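You operate a simulated robot arm through the tools that you are given. There is no shell and no other tool.

You run a simulated two-armed robot. Do the job below in one go: nothing can be reset, and whatever is moved stays where it is left.

Task
Clamp sample 57 on the small former, middle clamp first.
Fine: lock all three clamps.

Only the result counts: the job must be done as asked and must still hold three seconds after the hand-in. Knocking over, shifting, dropping, spilling or breaking anything else fails it.

Robot
Two 7-joint arms with three-finger grippers on one trunk that stands fixed in place. Base frame: the origin is at the foot of the trunk, x ahead of it, y to its left, z up; the work surface is at about z = 0.918. Lengths are in m, angles in degrees, forces in N, time in s.
The left shoulder is at [0.069, 0.126, 1.208], the right one opposite. With the tool pointing down near the work surface each hand reaches from about 0.36 to 0.84 m from the base axis, measured 20 degrees to its own side. Payload 2.94 kg a hand.
The tool frame of a hand sits at the grasp point between the pads (the TCP): z along the fingers, y along the line on which they close. The tips reach 0.03 m beyond it. The gripper opens to 0.128 m; its body begins 0.093 m behind the TCP.
Orientation is that of the tool frame in the base frame, as a unit quaternion [x, y, z, w]. With the fingers straight down and closing along the base's y, the tool's x points along the base's -x, its y along +y and its z along -z.

Tools
- The arms move only by the tool send_rows. It takes "left_steps", "right_steps" or both (then of equal length, played together; a hand with none holds still); each is a list of rows, each a list of 6 numbers: the shift along the tool's x, y, z in mm, then the turn, a rotation vector about the tool's x, y, z in degrees. In form: [[tx, ty, tz, ax, ay, az], ...]. A call has 1 to 20 rows; each row shifts and turns the commanded pose from where the row before left it, along the tool's axes as they then stand. "left_hand" and "right_hand" are, for a hand that has rows, the closure in counts, from 0 (fully open) to 255 (shut), set as the call begins (left out, the last holds). Each row takes 0.2 s and may step no farther than 0.05 m and 8.6 degrees from the row before; otherwise, or with a gripper value out of range, the whole call is refused. A pose out of reach is approached as far as the arm can. The call stops where the force on the tool passes 40 N (or 10 N more than at its start, if that is more) or the arm is blocked; 0.2 s more then pass. The fingers move at their own pace (about 0.0842 m/s each) and stop on an object; they squeeze with about 42 N. The grip force told is the motor's: it shows also when the fingers shut on nothing. Time passes only in rows, and 0.2 s behind the last, so rows that do not move let the fingers close. The reply holds the time, the measured pose of the TCP, the force on the tool along the base axes, the opening and the grip force, in the units named above and with some noise, with the torque about the TCP (base axes, N m) and any sound that the robot's microphone picked up.
- Cameras (640 x 400 px; columns grow to the right, rows downward): "scene" is now at [0.194, 0.0041, 1.3896]; the picture's right is [0.05, -1.00, 0.00], its down [-0.42, -0.02, -0.91] and it looks along [0.91, 0.05, -0.42] (base axes); focal length 214 px, centre (320, 200). "left" rides on the left gripper at [0.069, 0.015, -0.12] in its tool frame; the picture's right is [-0.21, 0.98, 0.00], its down [-0.82, -0.18, -0.54] and it looks along [-0.53, -0.12, 0.84] (tool axes); focal length 251 px, centre (320, 200). "right" rides on the right gripper at [0.069, -0.015, -0.12] in its tool frame; the picture's right is [0.21, 0.98, 0.00], its down [-0.82, 0.18, -0.54] and it looks along [-0.53, 0.12, 0.84] (tool axes); focal length 251 px, centre (320, 200). There is no depth. A picture from a camera that has moved, and an enlarged one, comes with that camera's place and axes in the base frame and with its lens.
- grab_frame(camera): a new picture of that camera. It takes no simulated time.
- raise_lower(by): moves the trunk up (or, below 0, down) by that many m; the arms and the scene camera ride with it, the base frame stays. It gives what a move gives, with no picture.
- head_to(pan, tilt): turns the head with the scene camera to pan (to the left, within 80 degrees either way) and tilt (down, from -29 to 69), counted from straight ahead of the robot (the tilt from the chest, where the trunk bows). It gives what a move gives.
- enlarge(camera, box): a new picture of the part [left, top, right, bottom] of that camera's present view, enlarged. It takes no simulated time.
- sign_off(): hands the job in; it is judged then, once.

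Nothing tells you positions but the pictures and the camera data. Unless the task says otherwise, let go and move clear before handing in.

The tools are called after "Emit:" by a JSON object that holds its "op" and its "data". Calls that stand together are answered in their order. send_rows: Moves the arms, as the interface text tells. Its arguments: {"type":"object","properties":{"left_steps":{"type":"array"},"left_hand":{"type":"number"},"right_steps":{"type":"array"},"right_hand":{"type":"number"}},"required":[]} The other tools are called the same way: raise_lower (by) moves the trunk up or down; head_to (pan, tilt) turns the head that bears the scene camera; grab_frame (camera) takes a picture; enlarge (camera, box) takes an enlarged picture of a part of a camera's view; sign_off () hands the job in.

At the start:

```text
time: 0.0
left_position: [0.5458, 0.2068, 1.2784]
left_ee_rot: [0.001, 1.0, 0.0, 0.0]
left_ft_force: [0.5, 0.1, 0.5]
left_ft_torque: [-0.02, 0.01, -0.01]
left_opening: 0.128
left_grip_force: 0.2
right_position: [0.4837, -0.1888, 1.3465]
right_ee_rot: [0.0, 1.0, 0.0, 0.0]
right_ft_force: [0.0, 0.1, 0.6]
right_ft_torque: [0.03, -0.01, -0.01]
right_opening: 0.1281
right_grip_force: 0.1
trunk travel left (down, up): [-0.425, 0.122]
head pan, tilt (commanded): [3.0, 24.6]
```

scene: 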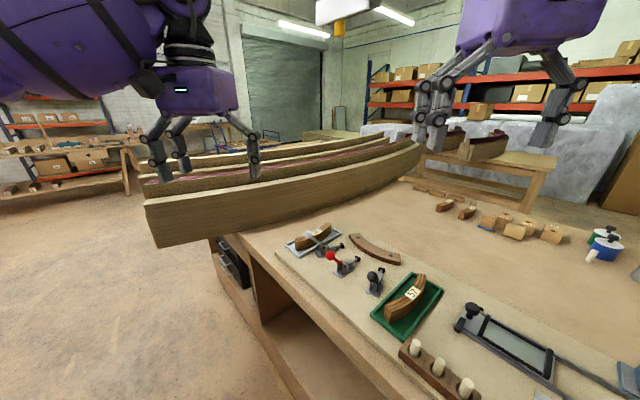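
right: 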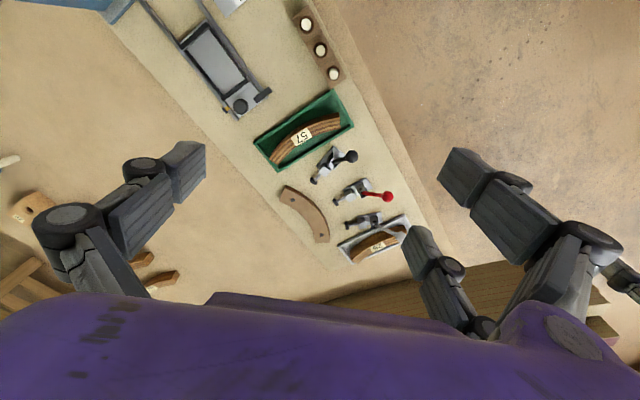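
left: 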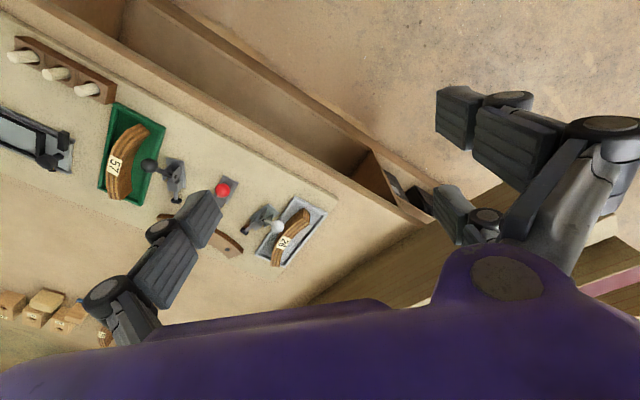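

I see a bench with a curved former, three toggle clamps beside it (one with a red knob), a green tray holding sample 57, and another tray holding another sample. I'll look closer before moving anything.

Emit:
{"op": "enlarge", "data": {"camera": "scene", "box": [270, 210, 470, 335]}}

Emit:
{"op": "enlarge", "data": {"camera": "right", "box": [230, 80, 430, 270]}}

Emit:
{"op": "enlarge", "data": {"camera": "left", "box": [80, 90, 340, 280]}}

Emit:
{"op": "enlarge", "data": {"camera": "scene", "box": [400, 170, 640, 320]}}

```text
3.20 times, centred on (370, 272) of scene
camera zoom: at [0.194, 0.0041, 1.3896], right [0.05, -1.0, 0.0], down [-0.42, -0.02, -0.91], along [0.91, 0.05, -0.42], focal length 686 px, centre (160, -32)
```

zoom: 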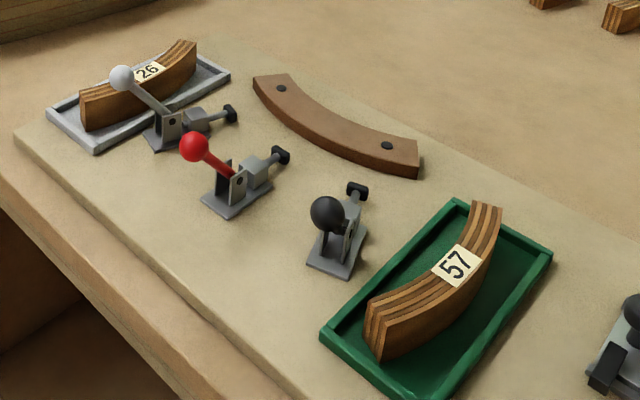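

```text
2.11 times, centred on (330, 175) of right
camera zoom: at [0.4147, -0.2015, 1.466], right [-0.21, 0.98, 0.0], down [0.82, 0.18, 0.54], along [0.53, 0.12, -0.84], focal length 529 px, centre (299, 253)
```

zoom: 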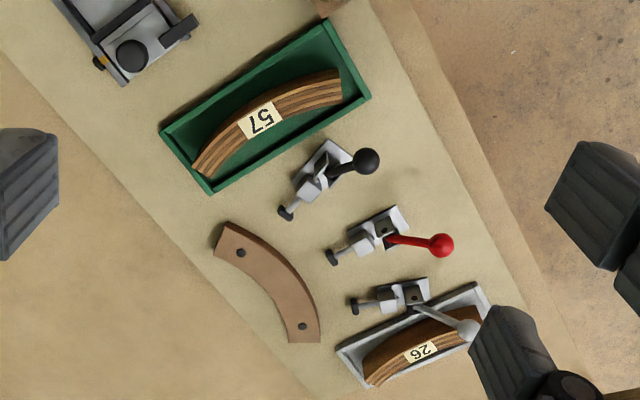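

```text
2.11 times, centred on (210, 185) of left
camera zoom: at [0.4764, 0.2212, 1.3985], right [0.21, 0.98, 0.0], down [0.82, -0.18, 0.54], along [0.53, -0.12, -0.84], focal length 529 px, centre (552, 232)
```

zoom: 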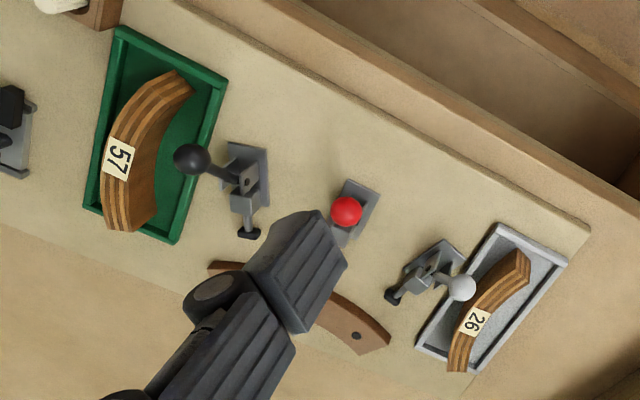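

```text
2.67 times, centred on (520, 245) of scene
camera zoom: at [0.194, 0.0041, 1.3896], right [0.05, -1.0, 0.0], down [-0.42, -0.02, -0.91], along [0.91, 0.05, -0.42], focal length 572 px, centre (-213, 80)
```

zoom: 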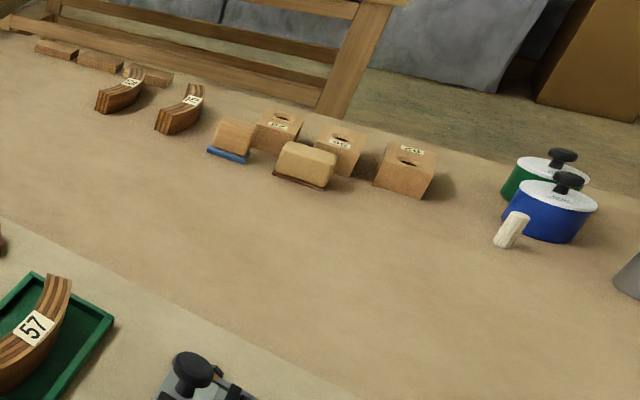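

The small former is the brown block with two screws, bulging toward three toggle clamps (white, red in the middle, black), and sample 57 lies in the green tray. I'll zoom in on the parts for accurate positions.

Emit:
{"op": "enlarge", "data": {"camera": "scene", "box": [280, 215, 360, 265]}}

Emit:
{"op": "enlarge", "data": {"camera": "scene", "box": [340, 225, 420, 275]}}

Emit:
{"op": "enlarge", "data": {"camera": "scene", "box": [320, 240, 400, 300]}}

Emit:
{"op": "enlarge", "data": {"camera": "scene", "box": [365, 265, 455, 340]}}

```text
8.00 times, centred on (320, 240) of scene
camera zoom: at [0.194, 0.0041, 1.3896], right [0.05, -1.0, 0.0], down [-0.42, -0.02, -0.91], along [0.91, 0.05, -0.42], focal length 1716 px, centre (320, -120)
```

zoom: 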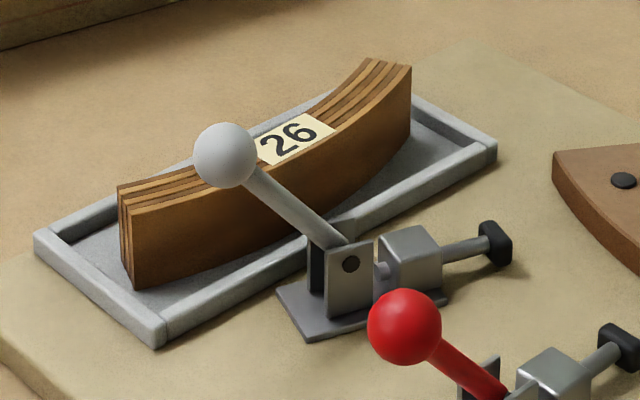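

```text
8.00 times, centred on (380, 250) of scene
camera zoom: at [0.194, 0.0041, 1.3896], right [0.05, -1.0, 0.0], down [-0.42, -0.02, -0.91], along [0.91, 0.05, -0.42], focal length 1716 px, centre (-160, -200)
```

zoom: 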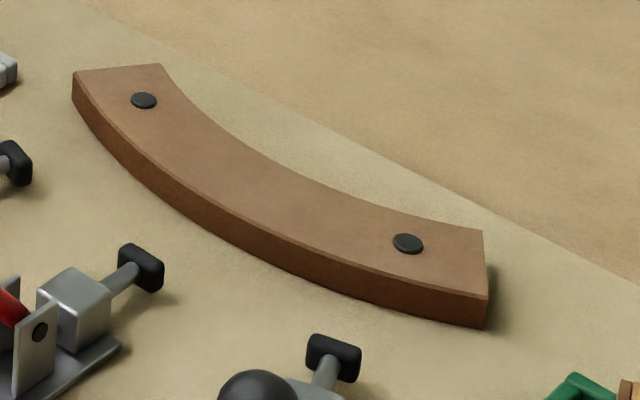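

```text
6.67 times, centred on (360, 270) of scene
camera zoom: at [0.194, 0.0041, 1.3896], right [0.05, -1.0, 0.0], down [-0.42, -0.02, -0.91], along [0.91, 0.05, -0.42], focal length 1430 px, centre (53, -267)
```

zoom: 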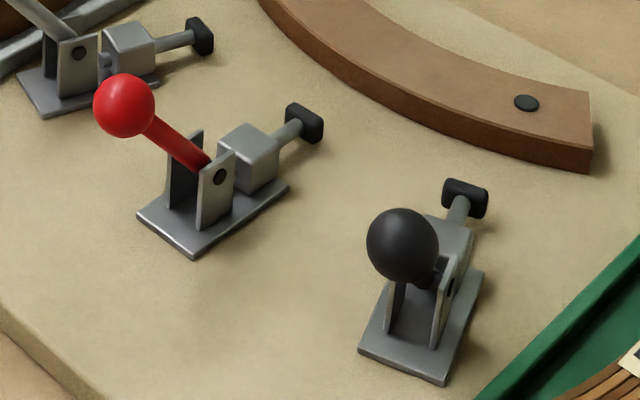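

```text
5.33 times, centred on (410, 302) of scene
camera zoom: at [0.194, 0.0041, 1.3896], right [0.05, -1.0, 0.0], down [-0.42, -0.02, -0.91], along [0.91, 0.05, -0.42], focal length 1144 px, centre (-160, -347)
```

zoom: 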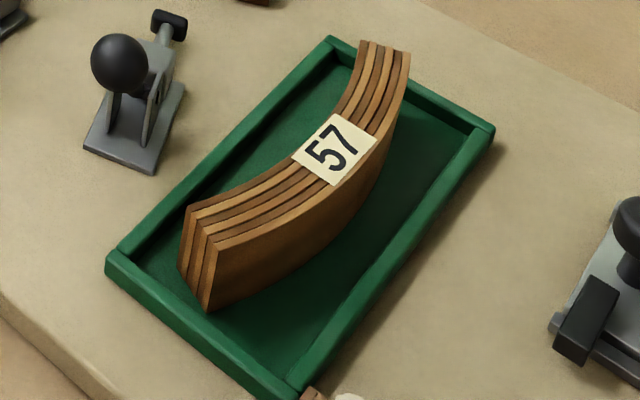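

Rough positions so far: former centred on an arc near (0.80, -0.15) with its top at z≈0.933, the red clamp base near (0.705, -0.043), and sample 57 near (0.59, -0.20), standing about 30 mm tall. I'll bring the right hand over the area to get a second viewpoint.

Emit:
{"op": "send_rows", "data": {"right_steps": [[-30, 0, 31, 0, 0, 0], [-30, 0, 31, 0, 0, 0], [-30, 0, 31, 0, 0, 0], [-30, 0, 31, 0, 0, 0], [0, 0, 0, 0, 0, 0]]}}

```text
time: 1.2
left_position: [0.5446, 0.2066, 1.2792]
left_ee_rot: [0.0, 1.0, 0.0, 0.0]
left_ft_force: [-0.2, -0.2, 0.4]
left_ft_torque: [-0.01, -0.04, 0.01]
left_opening: 0.128
left_grip_force: 0.0
right_position: [0.6044, -0.1887, 1.2258]
right_ee_rot: [0.001, 1.0, 0.0, 0.003]
right_ft_force: [-0.2, 0.1, 0.7]
right_ft_torque: [0.02, -0.05, 0.01]
right_opening: 0.1279
right_grip_force: 0.1
trunk travel left (down, up): [-0.425, 0.122]
head pan, tilt (commanded): [3.0, 24.6]
```

Emit:
{"op": "grab_frame", "data": {"camera": "right"}}

Emit:
{"op": "grab_frame", "data": {"camera": "scene"}}

```text
taken
camera right: at [0.5342, -0.2008, 1.3447], right [-0.21, 0.98, 0.0], down [0.82, 0.18, 0.54], along [0.53, 0.12, -0.84], focal length 251 px, centre (320, 200)
```

right: 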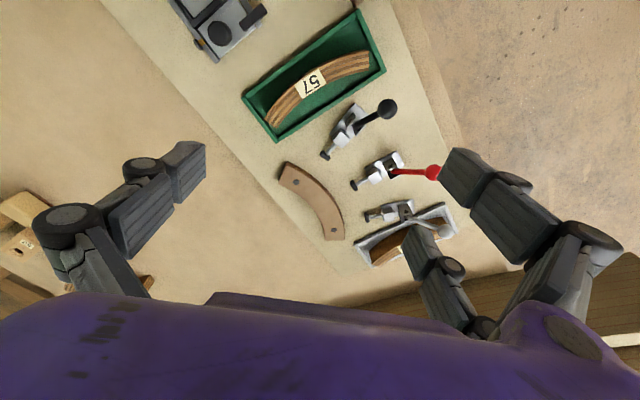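

```text
taken
camera scene: at [0.1923, 0.0041, 1.3899], right [0.05, -1.0, 0.0], down [-0.41, -0.02, -0.91], along [0.91, 0.05, -0.41], focal length 214 px, centre (320, 200)
```

scene: 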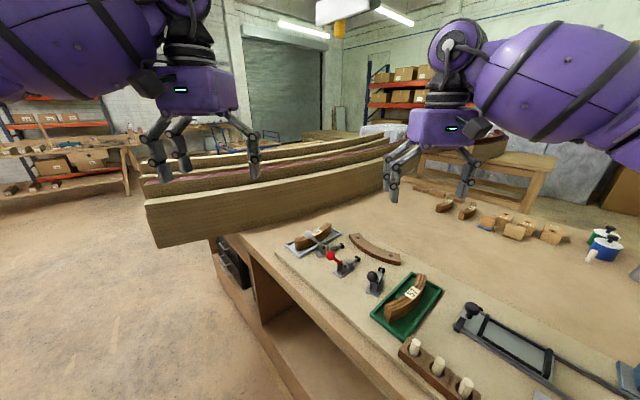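

The right-hand camera now sees the former, clamps and tray well. I'll enlarge those parts to measure them.

Emit:
{"op": "enlarge", "data": {"camera": "right", "box": [270, 150, 350, 250]}}

Emit:
{"op": "enlarge", "data": {"camera": "right", "box": [240, 10, 400, 140]}}

Emit:
{"op": "enlarge", "data": {"camera": "right", "box": [310, 90, 460, 240]}}

```text
4.00 times, centred on (310, 200) of right
camera zoom: at [0.5342, -0.2008, 1.3447], right [-0.21, 0.98, 0.0], down [0.82, 0.18, 0.54], along [0.53, 0.12, -0.84], focal length 1006 px, centre (360, 200)
```

zoom: 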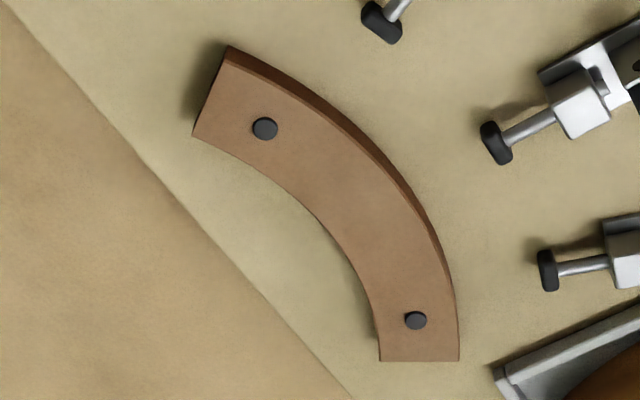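

```text
3.08 times, centred on (320, 75) of right
camera zoom: at [0.5342, -0.2008, 1.3447], right [-0.21, 0.98, 0.0], down [0.82, 0.18, 0.54], along [0.53, 0.12, -0.84], focal length 774 px, centre (320, 585)
```

zoom: 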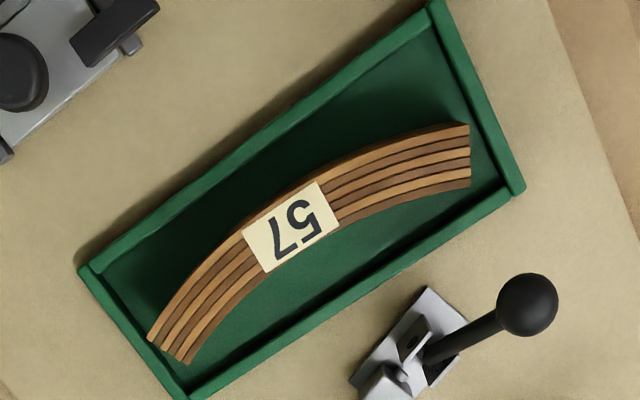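

```text
2.67 times, centred on (385, 165) of right
camera zoom: at [0.5342, -0.2008, 1.3447], right [-0.21, 0.98, 0.0], down [0.82, 0.18, 0.54], along [0.53, 0.12, -0.84], focal length 670 px, centre (147, 293)
```

zoom: 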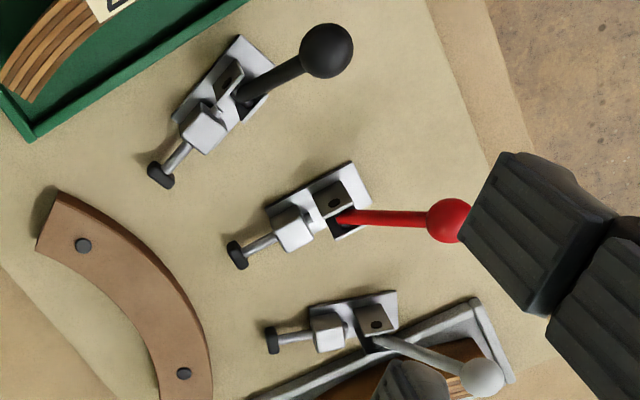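

The stereo measurements agree. Former centre is about (0.934, -0.267) with outer radius about 0.205, and the clamps sit on radial lines at about 116°, 135° and 154°. Sample 57 is centred at about (0.590, -0.203), its top at z≈0.963, bulging towards 223°. I'll turn the right wrist by +133° at height to check that the yaw I want for the grasp is reachable.

Emit:
{"op": "send_rows", "data": {"right_steps": [[0, 0, 0, 0, 0, -8.3], [0, 0, 0, 0, 0, -8.3], [0, 0, 0, 0, 0, -8.3], [0, 0, 0, 0, 0, -8.3], [0, 0, 0, 0, 0, -8.3], [0, 0, 0, 0, 0, -8.3], [0, 0, 0, 0, 0, -8.3], [0, 0, 0, 0, 0, -8.3], [0, 0, 0, 0, 0, -8.3], [0, 0, 0, 0, 0, -8.3], [0, 0, 0, 0, 0, -8.3], [0, 0, 0, 0, 0, -8.3], [0, 0, 0, 0, 0, -8.3], [0, 0, 0, 0, 0, -8.3], [0, 0, 0, 0, 0, -8.3], [0, 0, 0, 0, 0, -8.5]]}}

```text
time: 4.6
left_position: [0.5444, 0.2085, 1.2784]
left_ee_rot: [0.0, 1.0, 0.0, -0.001]
left_ft_force: [-0.2, 1.3, 0.2]
left_ft_torque: [-0.02, -0.04, 0.0]
left_opening: 0.1279
left_grip_force: 0.1
right_position: [0.2498, -0.0098, 1.1698]
right_ee_rot: [0.917, -0.399, 0.002, -0.001]
right_ft_force: [-0.1, 0.6, 0.4]
right_ft_torque: [-0.02, -0.01, -0.01]
right_opening: 0.1281
right_grip_force: 0.1
right hand out of reach, approached as far as the arm can: row 6, 7, 8, 9, 10, 11, 12, 13, 14, 15, 16
trunk travel left (down, up): [-0.425, 0.122]
head pan, tilt (commanded): [3.0, 24.6]
```

The wrist hits its limit in that direction: past about +45° the arm drew back instead of turning. I'll unwind the turn and then go the other way.

Emit:
{"op": "send_rows", "data": {"right_steps": [[0, 0, 0, 0, 0, 8.5], [0, 0, 0, 0, 0, 8.3], [0, 0, 0, 0, 0, 8.3], [0, 0, 0, 0, 0, 8.3], [0, 0, 0, 0, 0, 8.3], [0, 0, 0, 0, 0, 8.3], [0, 0, 0, 0, 0, 8.3], [0, 0, 0, 0, 0, 8.3], [0, 0, 0, 0, 0, 8.3], [0, 0, 0, 0, 0, 8.3], [0, 0, 0, 0, 0, 8.3], [0, 0, 0, 0, 0, 8.3], [0, 0, 0, 0, 0, 8.3], [0, 0, 0, 0, 0, 8.3], [0, 0, 0, 0, 0, 8.3], [0, 0, 0, 0, 0, 8.3]]}}

Emit:
{"op": "grab_frame", "data": {"camera": "scene"}}

```text
time: 8.0
left_position: [0.5461, 0.2068, 1.2784]
left_ee_rot: [0.0, 1.0, 0.0, 0.0]
left_ft_force: [0.2, -0.7, -1.1]
left_ft_torque: [-0.02, -0.01, 0.03]
left_opening: 0.1283
left_grip_force: 0.1
right_position: [0.249, -0.0106, 1.1689]
right_ee_rot: [0.0, 1.0, 0.0, 0.001]
right_ft_force: [0.2, 0.7, 0.4]
right_ft_torque: [0.02, 0.0, -0.02]
right_opening: 0.128
right_grip_force: 0.1
trunk travel left (down, up): [-0.425, 0.122]
head pan, tilt (commanded): [3.0, 24.6]
```

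```text
taken
camera scene: at [0.1939, 0.004, 1.3896], right [0.05, -1.0, 0.0], down [-0.42, -0.02, -0.91], along [0.91, 0.05, -0.42], focal length 214 px, centre (320, 200)
```

scene: 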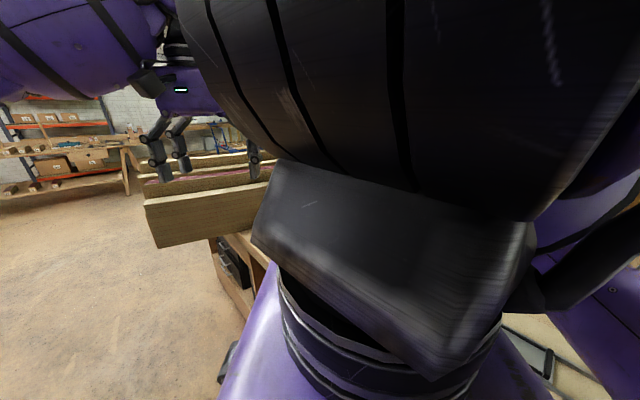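

The commanded pose followed the arm in. I'll bring the right hand back out to the earlier clear spot.

Emit:
{"op": "send_rows", "data": {"right_steps": [[-20, -20, -12, 0, 0, 0], [-38, -20, -8, 0, 0, 0], [-38, -20, -8, 0, 0, 0], [-38, -20, -8, 0, 0, 0], [-38, -20, -8, 0, 0, 0], [-38, -20, -8, 0, 0, 0], [-38, -20, -4, 0, 0, 0], [-38, -20, 0, 0, 0, 0], [-38, -20, 0, 0, 0, 0], [-25, 0, 0, 0, 0, 0], [0, 0, 0, 0, 0, 0]]}}

Emit:
{"op": "grab_frame", "data": {"camera": "scene"}}

```text
time: 10.4
left_position: [0.5459, 0.2069, 1.2798]
left_ee_rot: [0.0, 1.0, 0.0, -0.001]
left_ft_force: [0.1, 0.7, 0.0]
left_ft_torque: [0.01, -0.01, -0.01]
left_opening: 0.1279
left_grip_force: 0.0
right_position: [0.5994, -0.1897, 1.2249]
right_ee_rot: [0.001, 1.0, 0.0, 0.001]
right_ft_force: [0.5, 0.0, 0.4]
right_ft_torque: [0.01, -0.06, -0.01]
right_opening: 0.1279
right_grip_force: 0.0
trunk travel left (down, up): [-0.425, 0.122]
head pan, tilt (commanded): [3.0, 24.6]
```

```text
taken
camera scene: at [0.1935, 0.0035, 1.3897], right [0.05, -1.0, 0.0], down [-0.41, -0.02, -0.91], along [0.91, 0.05, -0.42], focal length 214 px, centre (320, 200)
```

scene: 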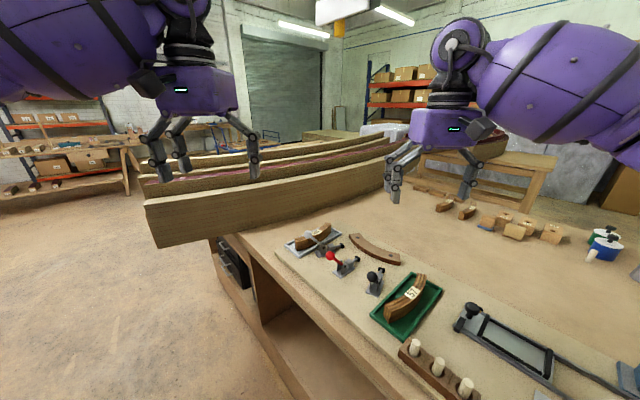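

Back at the clear pose. Now I'll try turning the other way in small batches.

Emit:
{"op": "send_rows", "data": {"right_steps": [[0, 0, 0, 0, 0, 7.83], [0, 0, 0, 0, 0, 7.83], [0, 0, 0, 0, 0, 7.83], [0, 0, 0, 0, 0, 7.83], [0, 0, 0, 0, 0, 7.83], [0, 0, 0, 0, 0, 7.85]]}}

```text
time: 11.8
left_position: [0.5452, 0.2062, 1.2786]
left_ee_rot: [-0.001, 1.0, 0.0, 0.0]
left_ft_force: [0.1, -1.0, -0.5]
left_ft_torque: [0.02, -0.03, -0.03]
left_opening: 0.1281
left_grip_force: 0.1
right_position: [0.5993, -0.1909, 1.2256]
right_ee_rot: [0.4, 0.917, 0.0, 0.002]
right_ft_force: [0.3, -0.6, -0.1]
right_ft_torque: [-0.01, 0.03, 0.01]
right_opening: 0.128
right_grip_force: 0.1
trunk travel left (down, up): [-0.425, 0.122]
head pan, tilt (commanded): [3.0, 24.6]
```

Emit:
{"op": "send_rows", "data": {"right_steps": [[0, 0, 0, 0, 0, 8], [0, 0, 0, 0, 0, 8], [0, 0, 0, 0, 0, 8], [0, 0, 0, 0, 0, 8]]}}

```text
time: 12.8
left_position: [0.5457, 0.2068, 1.2779]
left_ee_rot: [0.0, 1.0, 0.0, 0.0]
left_ft_force: [0.0, 0.1, 0.4]
left_ft_torque: [-0.02, -0.01, 0.03]
left_opening: 0.1279
left_grip_force: 0.0
right_position: [0.5997, -0.191, 1.2261]
right_ee_rot: [0.637, 0.771, 0.0, 0.0]
right_ft_force: [-0.8, -0.4, 0.5]
right_ft_torque: [0.03, 0.0, 0.0]
right_opening: 0.128
right_grip_force: 0.0
trunk travel left (down, up): [-0.425, 0.122]
head pan, tilt (commanded): [3.0, 24.6]
```

Emit:
{"op": "send_rows", "data": {"right_steps": [[0, 0, 0, 0, 0, 8], [0, 0, 0, 0, 0, 8], [0, 0, 0, 0, 0, 8]]}}

```text
time: 13.6
left_position: [0.546, 0.2061, 1.2791]
left_ee_rot: [0.0, 1.0, 0.0, 0.0]
left_ft_force: [0.2, -0.4, 0.5]
left_ft_torque: [-0.01, 0.02, 0.01]
left_opening: 0.1279
left_grip_force: 0.0
right_position: [0.6004, -0.1906, 1.2257]
right_ee_rot: [0.783, 0.622, 0.001, 0.0]
right_ft_force: [0.2, 0.1, 0.3]
right_ft_torque: [0.01, -0.01, 0.01]
right_opening: 0.128
right_grip_force: 0.0
trunk travel left (down, up): [-0.425, 0.122]
head pan, tilt (commanded): [3.0, 24.6]
```

Emit:
{"op": "send_rows", "data": {"right_steps": [[0, 0, 0, 0, 0, 8], [0, 0, 0, 0, 0, 8], [0, 0, 0, 0, 0, 8], [0, 0, 0, 0, 0, 8]]}}

Emit:
{"op": "grab_frame", "data": {"camera": "right"}}

Emit:
{"op": "grab_frame", "data": {"camera": "scene"}}

```text
time: 14.6
left_position: [0.5464, 0.2066, 1.2776]
left_ee_rot: [0.0, 1.0, 0.0, 0.001]
left_ft_force: [0.6, 0.5, 0.8]
left_ft_torque: [0.01, 0.03, 0.0]
left_opening: 0.1283
left_grip_force: 0.0
right_position: [0.5993, -0.1905, 1.2252]
right_ee_rot: [0.924, 0.382, 0.001, 0.001]
right_ft_force: [0.2, 0.6, -0.2]
right_ft_torque: [-0.03, 0.01, 0.01]
right_opening: 0.128
right_grip_force: 0.0
trunk travel left (down, up): [-0.425, 0.122]
head pan, tilt (commanded): [3.0, 24.6]
```

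```text
taken
camera right: at [0.6375, -0.1288, 1.345], right [0.84, -0.54, 0.0], down [-0.46, -0.71, 0.54], along [-0.29, -0.46, -0.84], focal length 251 px, centre (320, 200)
```

right: 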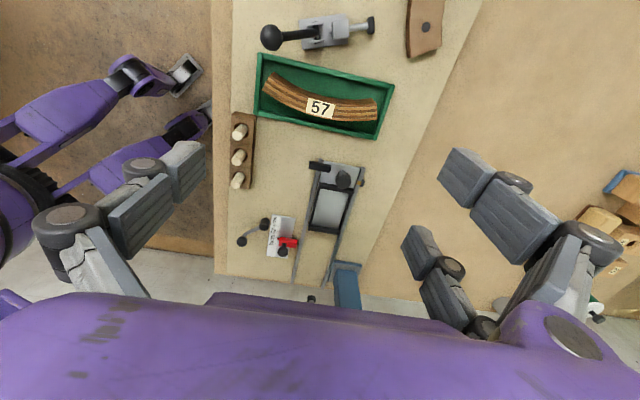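

```text
taken
camera scene: at [0.194, 0.0041, 1.3896], right [0.05, -1.0, 0.0], down [-0.42, -0.02, -0.91], along [0.91, 0.05, -0.42], focal length 214 px, centre (320, 200)
```

scene: 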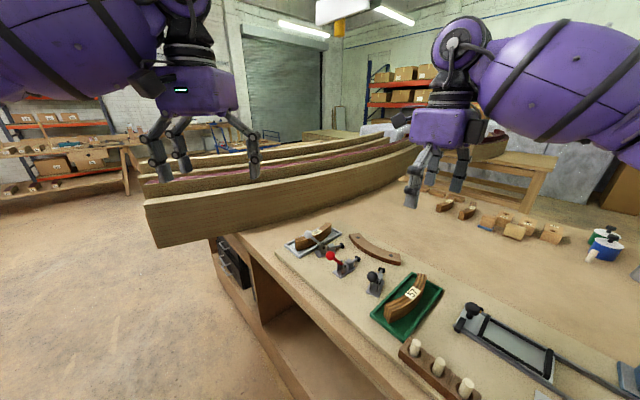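

A yaw of -135° is reachable, so I'll grip sample 57 about 30 mm off-centre. That keeps the outer finger between clamp pads when the sample is seated. Next I'll turn to -39° above the sample with the fingers partly closed and measure again.

Emit:
{"op": "send_rows", "data": {"right_steps": [[0, 0, 5, 0, 0, -8], [0, 0, 5, 0, 0, -8], [0, 0, 5, 0, 0, -8], [0, 0, 5, 0, 0, -8], [0, 0, 5, 0, 0, -8], [0, 0, 5, 0, 0, -8], [0, 0, 5, 0, 0, -8], [0, 0, 5, 0, 0, -8], [0, 0, 5, 0, 0, -8], [0, 0, 5, 0, 0, -8], [0, 0, 5, 0, 0, -8], [0, 0, 5, 0, 0, -8], [-30.5, -17.8, 0, 0, 0, 0], [0, 0, 0, 0, 0, 0]], "right_hand": 135}}

Emit:
{"op": "grab_frame", "data": {"camera": "right"}}

Emit:
{"op": "grab_frame", "data": {"camera": "scene"}}

```text
time: 17.6
left_position: [0.5459, 0.2068, 1.2794]
left_ee_rot: [0.0, 1.0, 0.0, -0.001]
left_ft_force: [-0.4, 0.6, 0.0]
left_ft_torque: [0.0, 0.02, 0.06]
left_opening: 0.1279
left_grip_force: 0.1
right_position: [0.6124, -0.2232, 1.1651]
right_ee_rot: [0.333, 0.943, -0.001, 0.001]
right_ft_force: [-0.5, 0.2, 0.6]
right_ft_torque: [-0.01, -0.01, 0.03]
right_opening: 0.0602
right_grip_force: 0.0
trunk travel left (down, up): [-0.425, 0.122]
head pan, tilt (commanded): [3.0, 24.6]
```

```text
taken
camera right: at [0.5488, -0.1896, 1.2849], right [0.45, 0.89, 0.0], down [0.75, -0.38, 0.54], along [0.49, -0.24, -0.84], focal length 251 px, centre (320, 200)
```

right: 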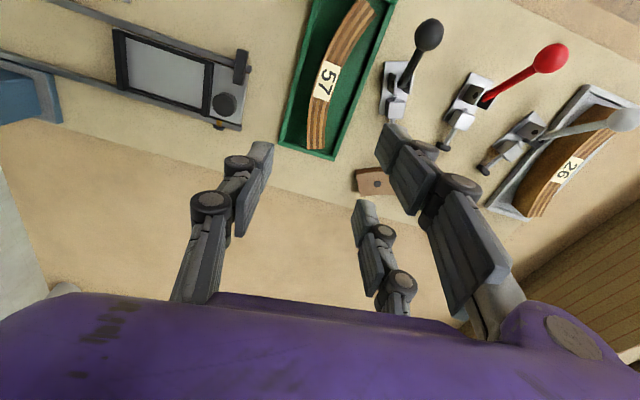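

```text
taken
camera scene: at [0.1939, 0.0051, 1.3896], right [0.05, -1.0, 0.0], down [-0.42, -0.02, -0.91], along [0.91, 0.05, -0.42], focal length 214 px, centre (320, 200)
```

scene: 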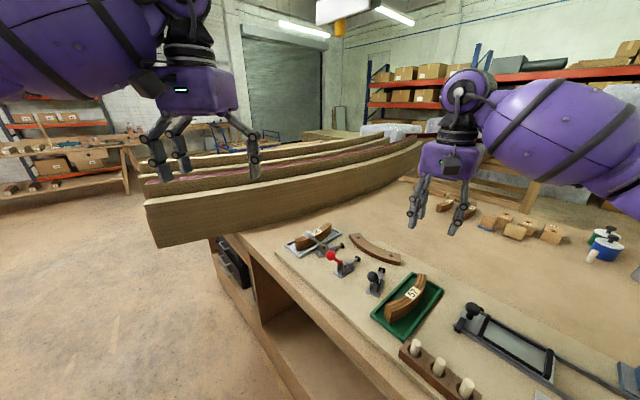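

The fingers sit where expected, with two on the +y side at x≈±30 mm and one on the -y side. I'll enlarge the sample and tray from this closer view.

Emit:
{"op": "enlarge", "data": {"camera": "right", "box": [270, 0, 410, 165]}}

Emit:
{"op": "enlarge", "data": {"camera": "scene", "box": [365, 265, 455, 340]}}

```text
2.42 times, centred on (340, 82) of right
camera zoom: at [0.5488, -0.1896, 1.2849], right [0.45, 0.89, 0.0], down [0.75, -0.38, 0.54], along [0.49, -0.24, -0.84], focal length 610 px, centre (272, 485)
```

zoom: 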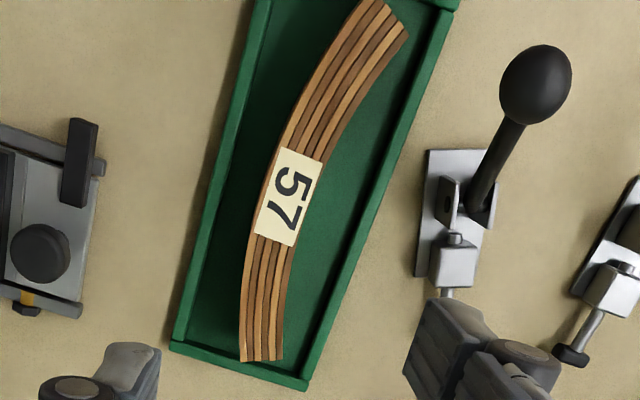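

```text
5.33 times, centred on (410, 302) of scene
camera zoom: at [0.1939, 0.0051, 1.3896], right [0.05, -1.0, 0.0], down [-0.42, -0.02, -0.91], along [0.91, 0.05, -0.42], focal length 1144 px, centre (-160, -347)
```

zoom: 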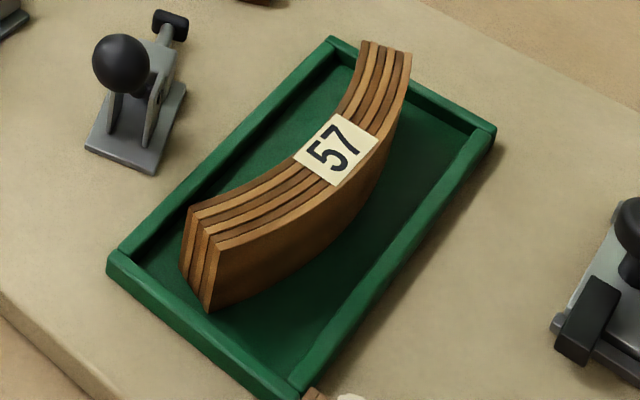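

Sample centre confirmed at about (0.5905, -0.2025), and the hand is lined up over my grip point at (0.612, -0.223). I'll come down most of the way and look again.

Emit:
{"op": "send_rows", "data": {"right_steps": [[0, 0, 40, 0, 0, 0], [0, 0, 40, 0, 0, 0], [0, 0, 40, 0, 0, 0], [0, 0, 30, 0, 0, 0], [0, 0, 0, 0, 0, 0]]}}

Emit:
{"op": "grab_frame", "data": {"camera": "right"}}

Emit:
{"op": "enlarge", "data": {"camera": "scene", "box": [350, 190, 480, 330]}}

```text
time: 18.8
left_position: [0.5457, 0.2058, 1.2784]
left_ee_rot: [0.0, 1.0, 0.0, 0.001]
left_ft_force: [-0.3, -0.8, 0.4]
left_ft_torque: [0.02, -0.01, -0.03]
left_opening: 0.1281
left_grip_force: 0.0
right_position: [0.6129, -0.2223, 1.0152]
right_ee_rot: [0.334, 0.943, 0.001, 0.001]
right_ft_force: [1.0, -0.2, -0.6]
right_ft_torque: [0.01, 0.04, 0.0]
right_opening: 0.0601
right_grip_force: 0.2
trunk travel left (down, up): [-0.425, 0.122]
head pan, tilt (commanded): [3.0, 24.6]
```

```text
taken
camera right: at [0.5486, -0.189, 1.1344], right [0.45, 0.89, 0.0], down [0.75, -0.38, 0.54], along [0.49, -0.24, -0.84], focal length 251 px, centre (320, 200)
```

right: 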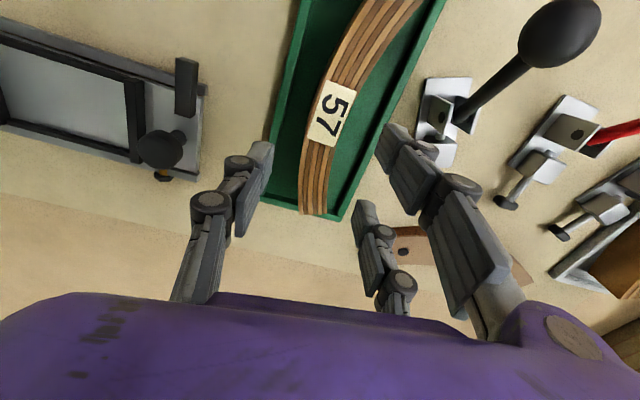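

```text
2.86 times, centred on (415, 260) of scene
camera zoom: at [0.194, 0.0043, 1.3896], right [0.05, -1.0, 0.0], down [-0.42, -0.02, -0.91], along [0.91, 0.05, -0.42], focal length 613 px, centre (49, 29)
```

zoom: 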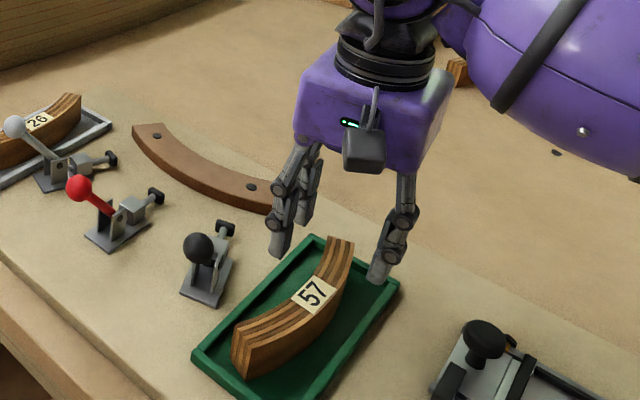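

The fingers straddle the far half of the sample as planned. I'll lower them to just above the tray walls.

Emit:
{"op": "send_rows", "data": {"right_steps": [[0, 0, 20, 0, 0, 0], [0, 0, 12, 0, 0, 0], [0, 0, 8, 0, 0, 0], [0, 0, 0, 0, 0, 0]]}}

Emit:
{"op": "grab_frame", "data": {"camera": "right"}}

Emit:
{"op": "enlarge", "data": {"camera": "scene", "box": [360, 220, 460, 340]}}

```text
time: 19.8
left_position: [0.5527, 0.2097, 1.2745]
left_ee_rot: [0.0, 1.0, -0.002, -0.003]
left_ft_force: [0.5, -0.5, 0.0]
left_ft_torque: [0.0, 0.02, 0.06]
left_opening: 0.1282
left_grip_force: 0.0
right_position: [0.6175, -0.2195, 0.9743]
right_ee_rot: [0.333, 0.943, -0.002, 0.0]
right_ft_force: [-0.8, 0.0, 0.5]
right_ft_torque: [-0.02, 0.0, -0.04]
right_opening: 0.0606
right_grip_force: 0.2
trunk travel left (down, up): [-0.425, 0.122]
head pan, tilt (commanded): [3.0, 24.6]
```

```text
taken
camera right: at [0.5541, -0.1855, 1.0936], right [0.45, 0.89, 0.0], down [0.75, -0.37, 0.54], along [0.48, -0.24, -0.84], focal length 251 px, centre (320, 200)
```

right: 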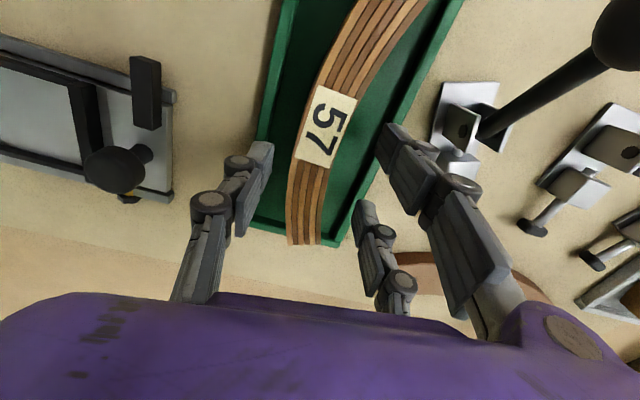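

```text
3.33 times, centred on (410, 280) of scene
camera zoom: at [0.201, 0.0084, 1.3885], right [0.05, -1.0, 0.0], down [-0.42, -0.02, -0.91], along [0.91, 0.05, -0.42], focal length 715 px, centre (20, -67)
```

zoom: 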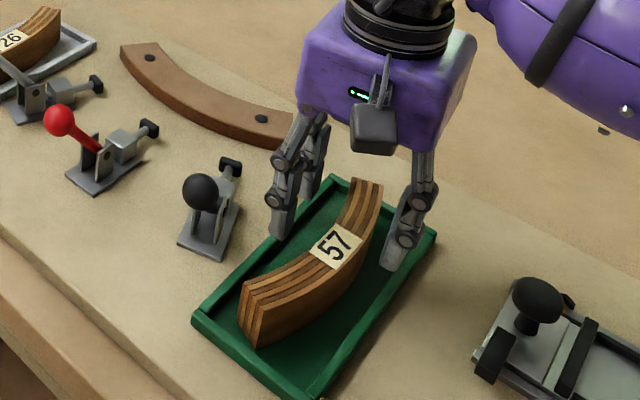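

The reported pose moved a few millimetres, with the trunk apparently swaying. I'll hold still and see whether it settles.

Emit:
{"op": "send_rows", "data": {"right_steps": [[0, 0, 0, 0, 0, 0], [0, 0, 0, 0, 0, 0], [0, 0, 0, 0, 0, 0]]}}

Emit:
{"op": "grab_frame", "data": {"camera": "right"}}

```text
time: 20.6
left_position: [0.5518, 0.2115, 1.2754]
left_ee_rot: [0.001, 1.0, -0.002, -0.002]
left_ft_force: [0.1, 0.1, 0.2]
left_ft_torque: [-0.01, -0.04, 0.0]
left_opening: 0.1282
left_grip_force: 0.1
right_position: [0.6169, -0.2197, 0.9738]
right_ee_rot: [0.334, 0.942, -0.003, 0.0]
right_ft_force: [0.0, 0.0, 0.4]
right_ft_torque: [-0.04, -0.02, 0.02]
right_opening: 0.0604
right_grip_force: 0.0
trunk travel left (down, up): [-0.425, 0.122]
head pan, tilt (commanded): [3.0, 24.6]
```

```text
taken
camera right: at [0.554, -0.1855, 1.0936], right [0.45, 0.89, 0.0], down [0.75, -0.37, 0.54], along [0.48, -0.24, -0.84], focal length 251 px, centre (320, 200)
```

right: 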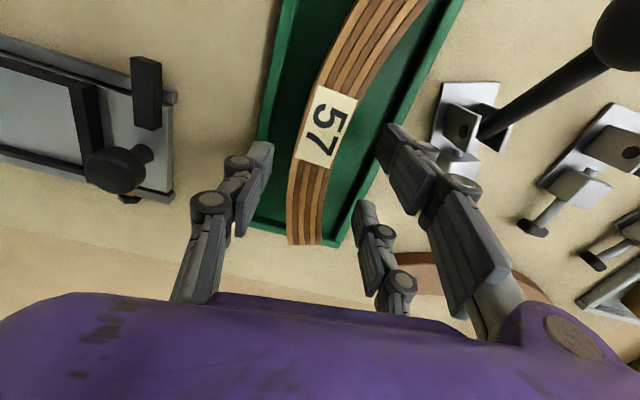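

The trunk has settled about 6 mm forward, though the sample hasn't moved in base coordinates. I'll re-centre the hand over the grip point.

Emit:
{"op": "send_rows", "data": {"right_steps": [[2.1, -5.3, 0, 0, 0, 0], [0, 0, 0, 0, 0, 0]]}}

Emit:
{"op": "grab_frame", "data": {"camera": "right"}}

Emit:
{"op": "grab_frame", "data": {"camera": "scene"}}

```text
time: 21.2
left_position: [0.5546, 0.2155, 1.2725]
left_ee_rot: [0.0, 1.0, -0.003, -0.003]
left_ft_force: [-0.7, -0.6, 0.1]
left_ft_torque: [-0.01, -0.04, 0.01]
left_opening: 0.128
left_grip_force: 0.1
right_position: [0.6149, -0.2167, 0.9735]
right_ee_rot: [0.331, 0.944, -0.002, -0.003]
right_ft_force: [-0.1, -0.2, 1.0]
right_ft_torque: [0.01, 0.0, 0.02]
right_opening: 0.0602
right_grip_force: 0.0
trunk travel left (down, up): [-0.425, 0.122]
head pan, tilt (commanded): [3.0, 24.6]
```

```text
taken
camera right: at [0.5513, -0.1829, 1.0932], right [0.44, 0.9, -0.01], down [0.76, -0.37, 0.54], along [0.48, -0.24, -0.84], focal length 251 px, centre (320, 200)
```

right: 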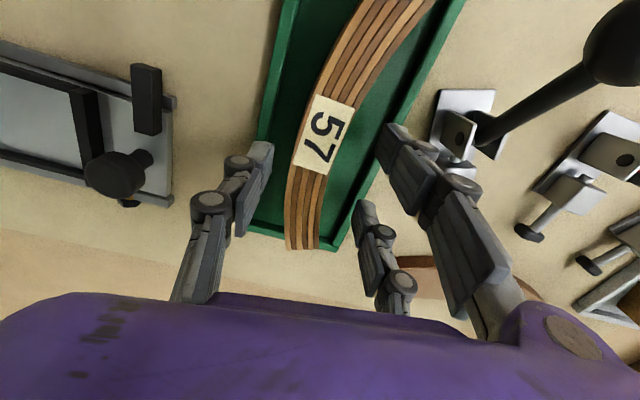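

```text
taken
camera scene: at [0.2041, 0.0134, 1.388], right [0.05, -1.0, 0.01], down [-0.42, -0.03, -0.91], along [0.91, 0.04, -0.42], focal length 214 px, centre (320, 200)
```

scene: 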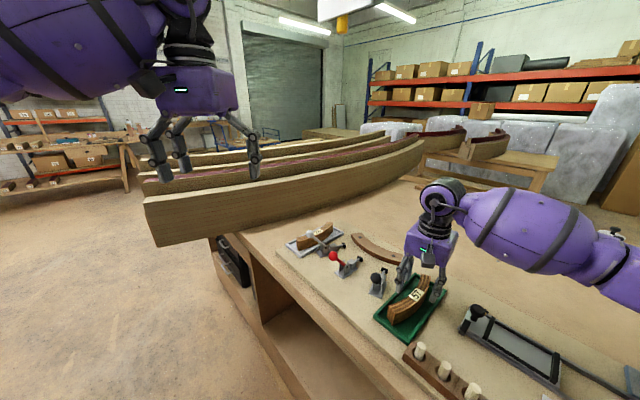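

The trunk is being pushed even though the hand feels no force, so part of the right arm may be touching something. I'll look to the right to check the elbow and forearm.

Emit:
{"op": "head_to", "data": {"pan": -45, "tilt": 40}}

Emit:
{"op": "grab_frame", "data": {"camera": "scene"}}

Emit:
{"op": "grab_frame", "data": {"camera": "left"}}

```text
time: 22.4
left_position: [0.5459, 0.2068, 1.279]
left_ee_rot: [-0.001, 1.0, -0.001, 0.0]
left_ft_force: [0.3, 0.6, 0.1]
left_ft_torque: [-0.01, 0.01, -0.04]
left_opening: 0.1281
left_grip_force: 0.0
right_position: [0.6071, -0.2263, 0.9769]
right_ee_rot: [0.334, 0.943, 0.0, 0.001]
right_ft_force: [0.7, 1.0, 0.2]
right_ft_torque: [-0.09, -0.01, -0.01]
right_opening: 0.0604
right_grip_force: 0.0
trunk travel left (down, up): [-0.425, 0.122]
head pan, tilt (commanded): [-45.0, 40.0]
```

```text
taken
camera scene: at [0.1622, -0.0601, 1.3656], right [-0.71, -0.71, 0.0], down [-0.45, 0.45, -0.77], along [0.54, -0.54, -0.64], focal length 214 px, centre (320, 200)
```

scene: 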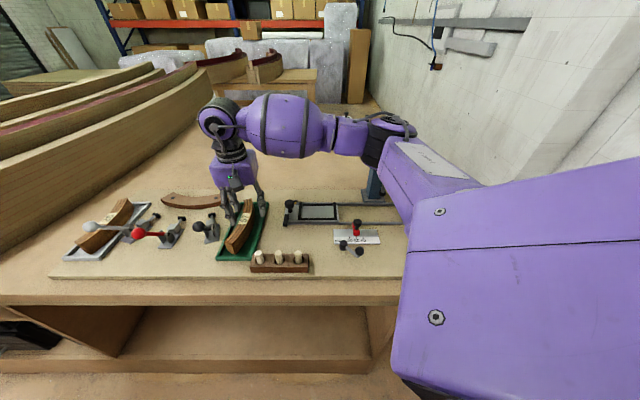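

```text
taken
camera left: at [0.4767, 0.2219, 1.3983], right [0.21, 0.98, 0.0], down [0.82, -0.18, 0.54], along [0.53, -0.12, -0.84], focal length 251 px, centre (320, 200)
```

left: 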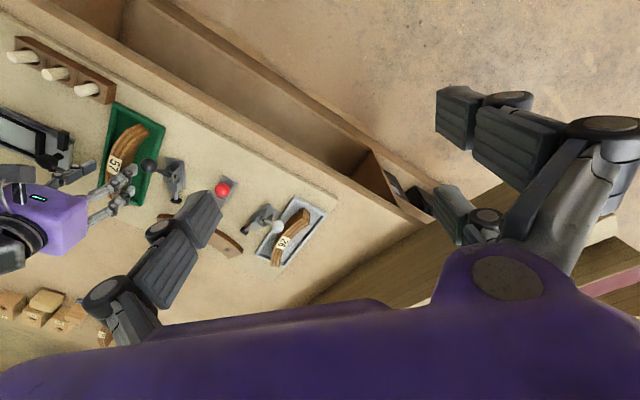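

The pose has returned to what was commanded. I need to see how close the right elbow is to the blue object at the far side.

Emit:
{"op": "enlarge", "data": {"camera": "scene", "box": [290, 90, 450, 270]}}

Emit:
{"op": "enlarge", "data": {"camera": "scene", "box": [190, 120, 310, 280]}}

```text
2.22 times, centred on (370, 180) of scene
camera zoom: at [0.1622, -0.0601, 1.3656], right [-0.71, -0.71, 0.0], down [-0.45, 0.45, -0.77], along [0.54, -0.54, -0.64], focal length 477 px, centre (209, 244)
```

zoom: 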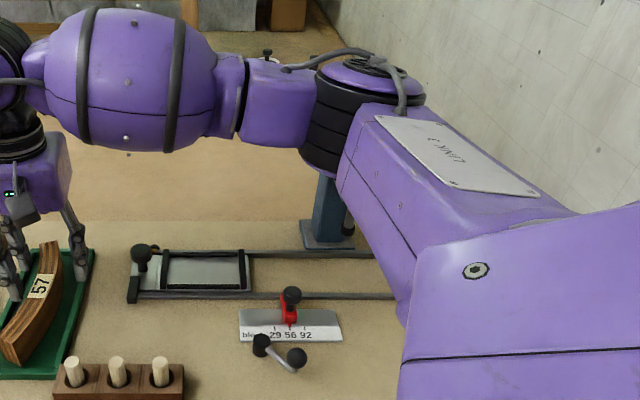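

```text
2.50 times, centred on (250, 200) of scene
camera zoom: at [0.1622, -0.0601, 1.3656], right [-0.71, -0.71, 0.0], down [-0.45, 0.45, -0.77], along [0.54, -0.54, -0.64], focal length 536 px, centre (495, 200)
```

zoom: 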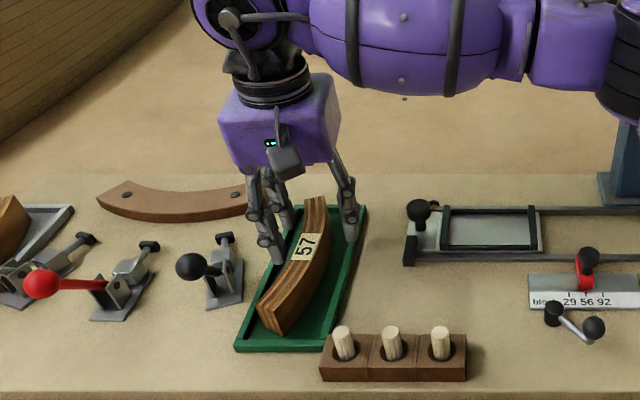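

The right elbow hangs just above the blue post, which probably caused the push. I'll raise the trunk so the elbow rides higher; the open fingers lift straight up clear of the sample.

Emit:
{"op": "raise_lower", "data": {"by": 0.12}}

Emit:
{"op": "grab_frame", "data": {"camera": "scene"}}

```text
time: 23.9
left_position: [0.5485, 0.2063, 1.395]
left_ee_rot: [0.0, 1.0, 0.0, -0.002]
left_ft_force: [-0.2, -0.2, -0.5]
left_ft_torque: [0.04, 0.04, 0.0]
left_opening: 0.128
left_grip_force: 0.0
right_position: [0.6073, -0.2266, 1.0927]
right_ee_rot: [0.334, 0.943, -0.001, -0.001]
right_ft_force: [-1.0, 0.3, -0.3]
right_ft_torque: [0.02, 0.01, 0.0]
right_opening: 0.0603
right_grip_force: 0.0
trunk travel left (down, up): [-0.545, 0.002]
head pan, tilt (commanded): [-45.0, 40.0]
```

```text
taken
camera scene: at [0.065, -0.0609, 1.5008], right [-0.71, -0.71, 0.0], down [-0.45, 0.45, -0.77], along [0.54, -0.54, -0.64], focal length 214 px, centre (320, 200)
```

scene: 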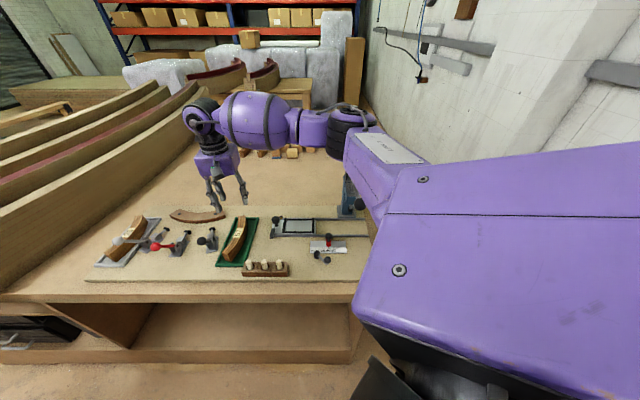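

The elbow is now well clear of the post. I'll re-centre over the grip point and come down again, watching that clearance.

Emit:
{"op": "send_rows", "data": {"right_steps": [[-1.1, 6.1, 0, 0, 0, 0], [0, 0, 30, 0, 0, 0], [0, 0, 30, 0, 0, 0], [0, 0, 20, 0, 0, 0], [0, 0, 0, 0, 0, 0]]}}

Emit:
{"op": "grab_frame", "data": {"camera": "scene"}}

Emit:
{"op": "grab_frame", "data": {"camera": "right"}}

```text
time: 25.1
left_position: [0.5454, 0.207, 1.3983]
left_ee_rot: [0.0, 1.0, 0.0, 0.0]
left_ft_force: [0.1, 0.4, 0.1]
left_ft_torque: [-0.02, 0.0, 0.0]
left_opening: 0.1281
left_grip_force: 0.1
right_position: [0.6122, -0.2211, 1.0165]
right_ee_rot: [0.334, 0.943, 0.0, 0.002]
right_ft_force: [0.1, -0.9, 0.5]
right_ft_torque: [0.02, 0.01, 0.02]
right_opening: 0.0604
right_grip_force: 0.0
trunk travel left (down, up): [-0.545, 0.002]
head pan, tilt (commanded): [-45.0, 40.0]
```

```text
taken
camera scene: at [0.0639, -0.0609, 1.5011], right [-0.71, -0.71, 0.0], down [-0.45, 0.45, -0.77], along [0.54, -0.54, -0.64], focal length 214 px, centre (320, 200)
```

scene: 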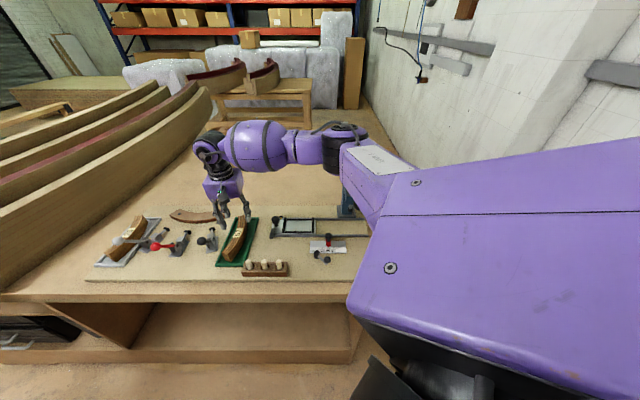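

```text
taken
camera right: at [0.5492, -0.1887, 1.1357], right [0.45, 0.89, 0.0], down [0.75, -0.38, 0.54], along [0.49, -0.24, -0.84], focal length 251 px, centre (320, 200)
```

right: 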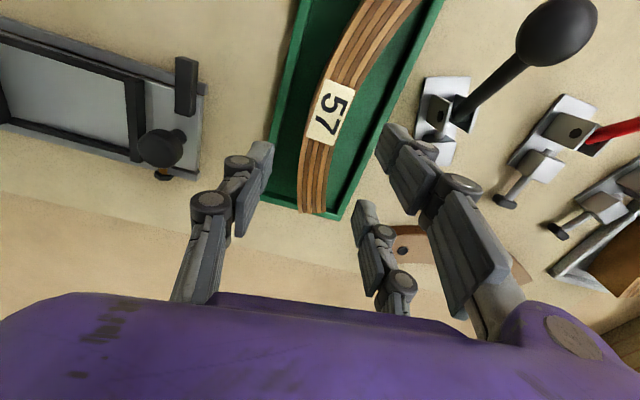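

Emit:
{"op": "enlarge", "data": {"camera": "scene", "box": [270, 110, 400, 240]}}

```text
3.08 times, centred on (335, 175) of scene
camera zoom: at [0.0639, -0.0609, 1.5011], right [-0.71, -0.71, 0.0], down [-0.45, 0.45, -0.77], along [0.54, -0.54, -0.64], focal length 660 px, centre (274, 277)
```

zoom: 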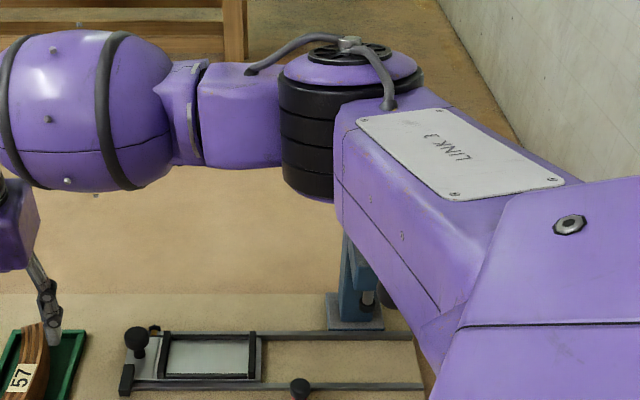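

The clearance looks better. I'll go down in small steps and watch the left hand's reported pose for any sign of trunk push.

Emit:
{"op": "send_rows", "data": {"right_steps": [[0, -1, 14, 0, 0, 0], [0, 0, 14, 0, 0, 0], [0, 0, 13, 0, 0, 0], [0, 0, 0, 0, 0, 0], [0, 0, 0, 0, 0, 0]]}}

Emit:
{"op": "grab_frame", "data": {"camera": "right"}}

Emit:
{"op": "enlarge", "data": {"camera": "scene", "box": [190, 110, 400, 280]}}

```text
time: 26.3
left_position: [0.5468, 0.2069, 1.3984]
left_ee_rot: [0.001, 1.0, 0.0, 0.0]
left_ft_force: [0.7, -0.2, -0.1]
left_ft_torque: [-0.02, 0.02, -0.01]
left_opening: 0.128
left_grip_force: 0.1
right_position: [0.6107, -0.2228, 0.9743]
right_ee_rot: [0.334, 0.943, 0.0, 0.002]
right_ft_force: [-0.3, -0.4, 0.7]
right_ft_torque: [-0.01, 0.0, 0.01]
right_opening: 0.0601
right_grip_force: 0.1
trunk travel left (down, up): [-0.545, 0.002]
head pan, tilt (commanded): [-45.0, 40.0]
```

```text
taken
camera right: at [0.5475, -0.1896, 1.0934], right [0.45, 0.89, 0.0], down [0.75, -0.38, 0.54], along [0.49, -0.24, -0.84], focal length 251 px, centre (320, 200)
```

right: 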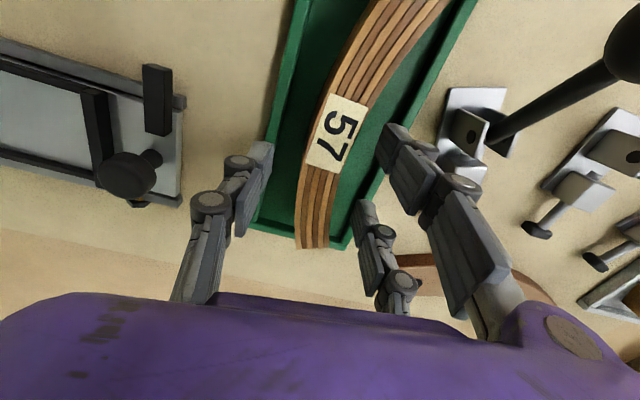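

```text
2.35 times, centred on (295, 195) of scene
camera zoom: at [0.0638, -0.0608, 1.5011], right [-0.71, -0.71, 0.0], down [-0.45, 0.45, -0.77], along [0.54, -0.54, -0.64], focal length 505 px, centre (379, 212)
```

zoom: 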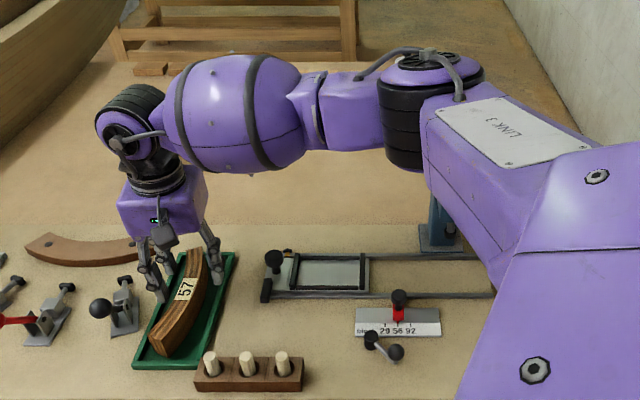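

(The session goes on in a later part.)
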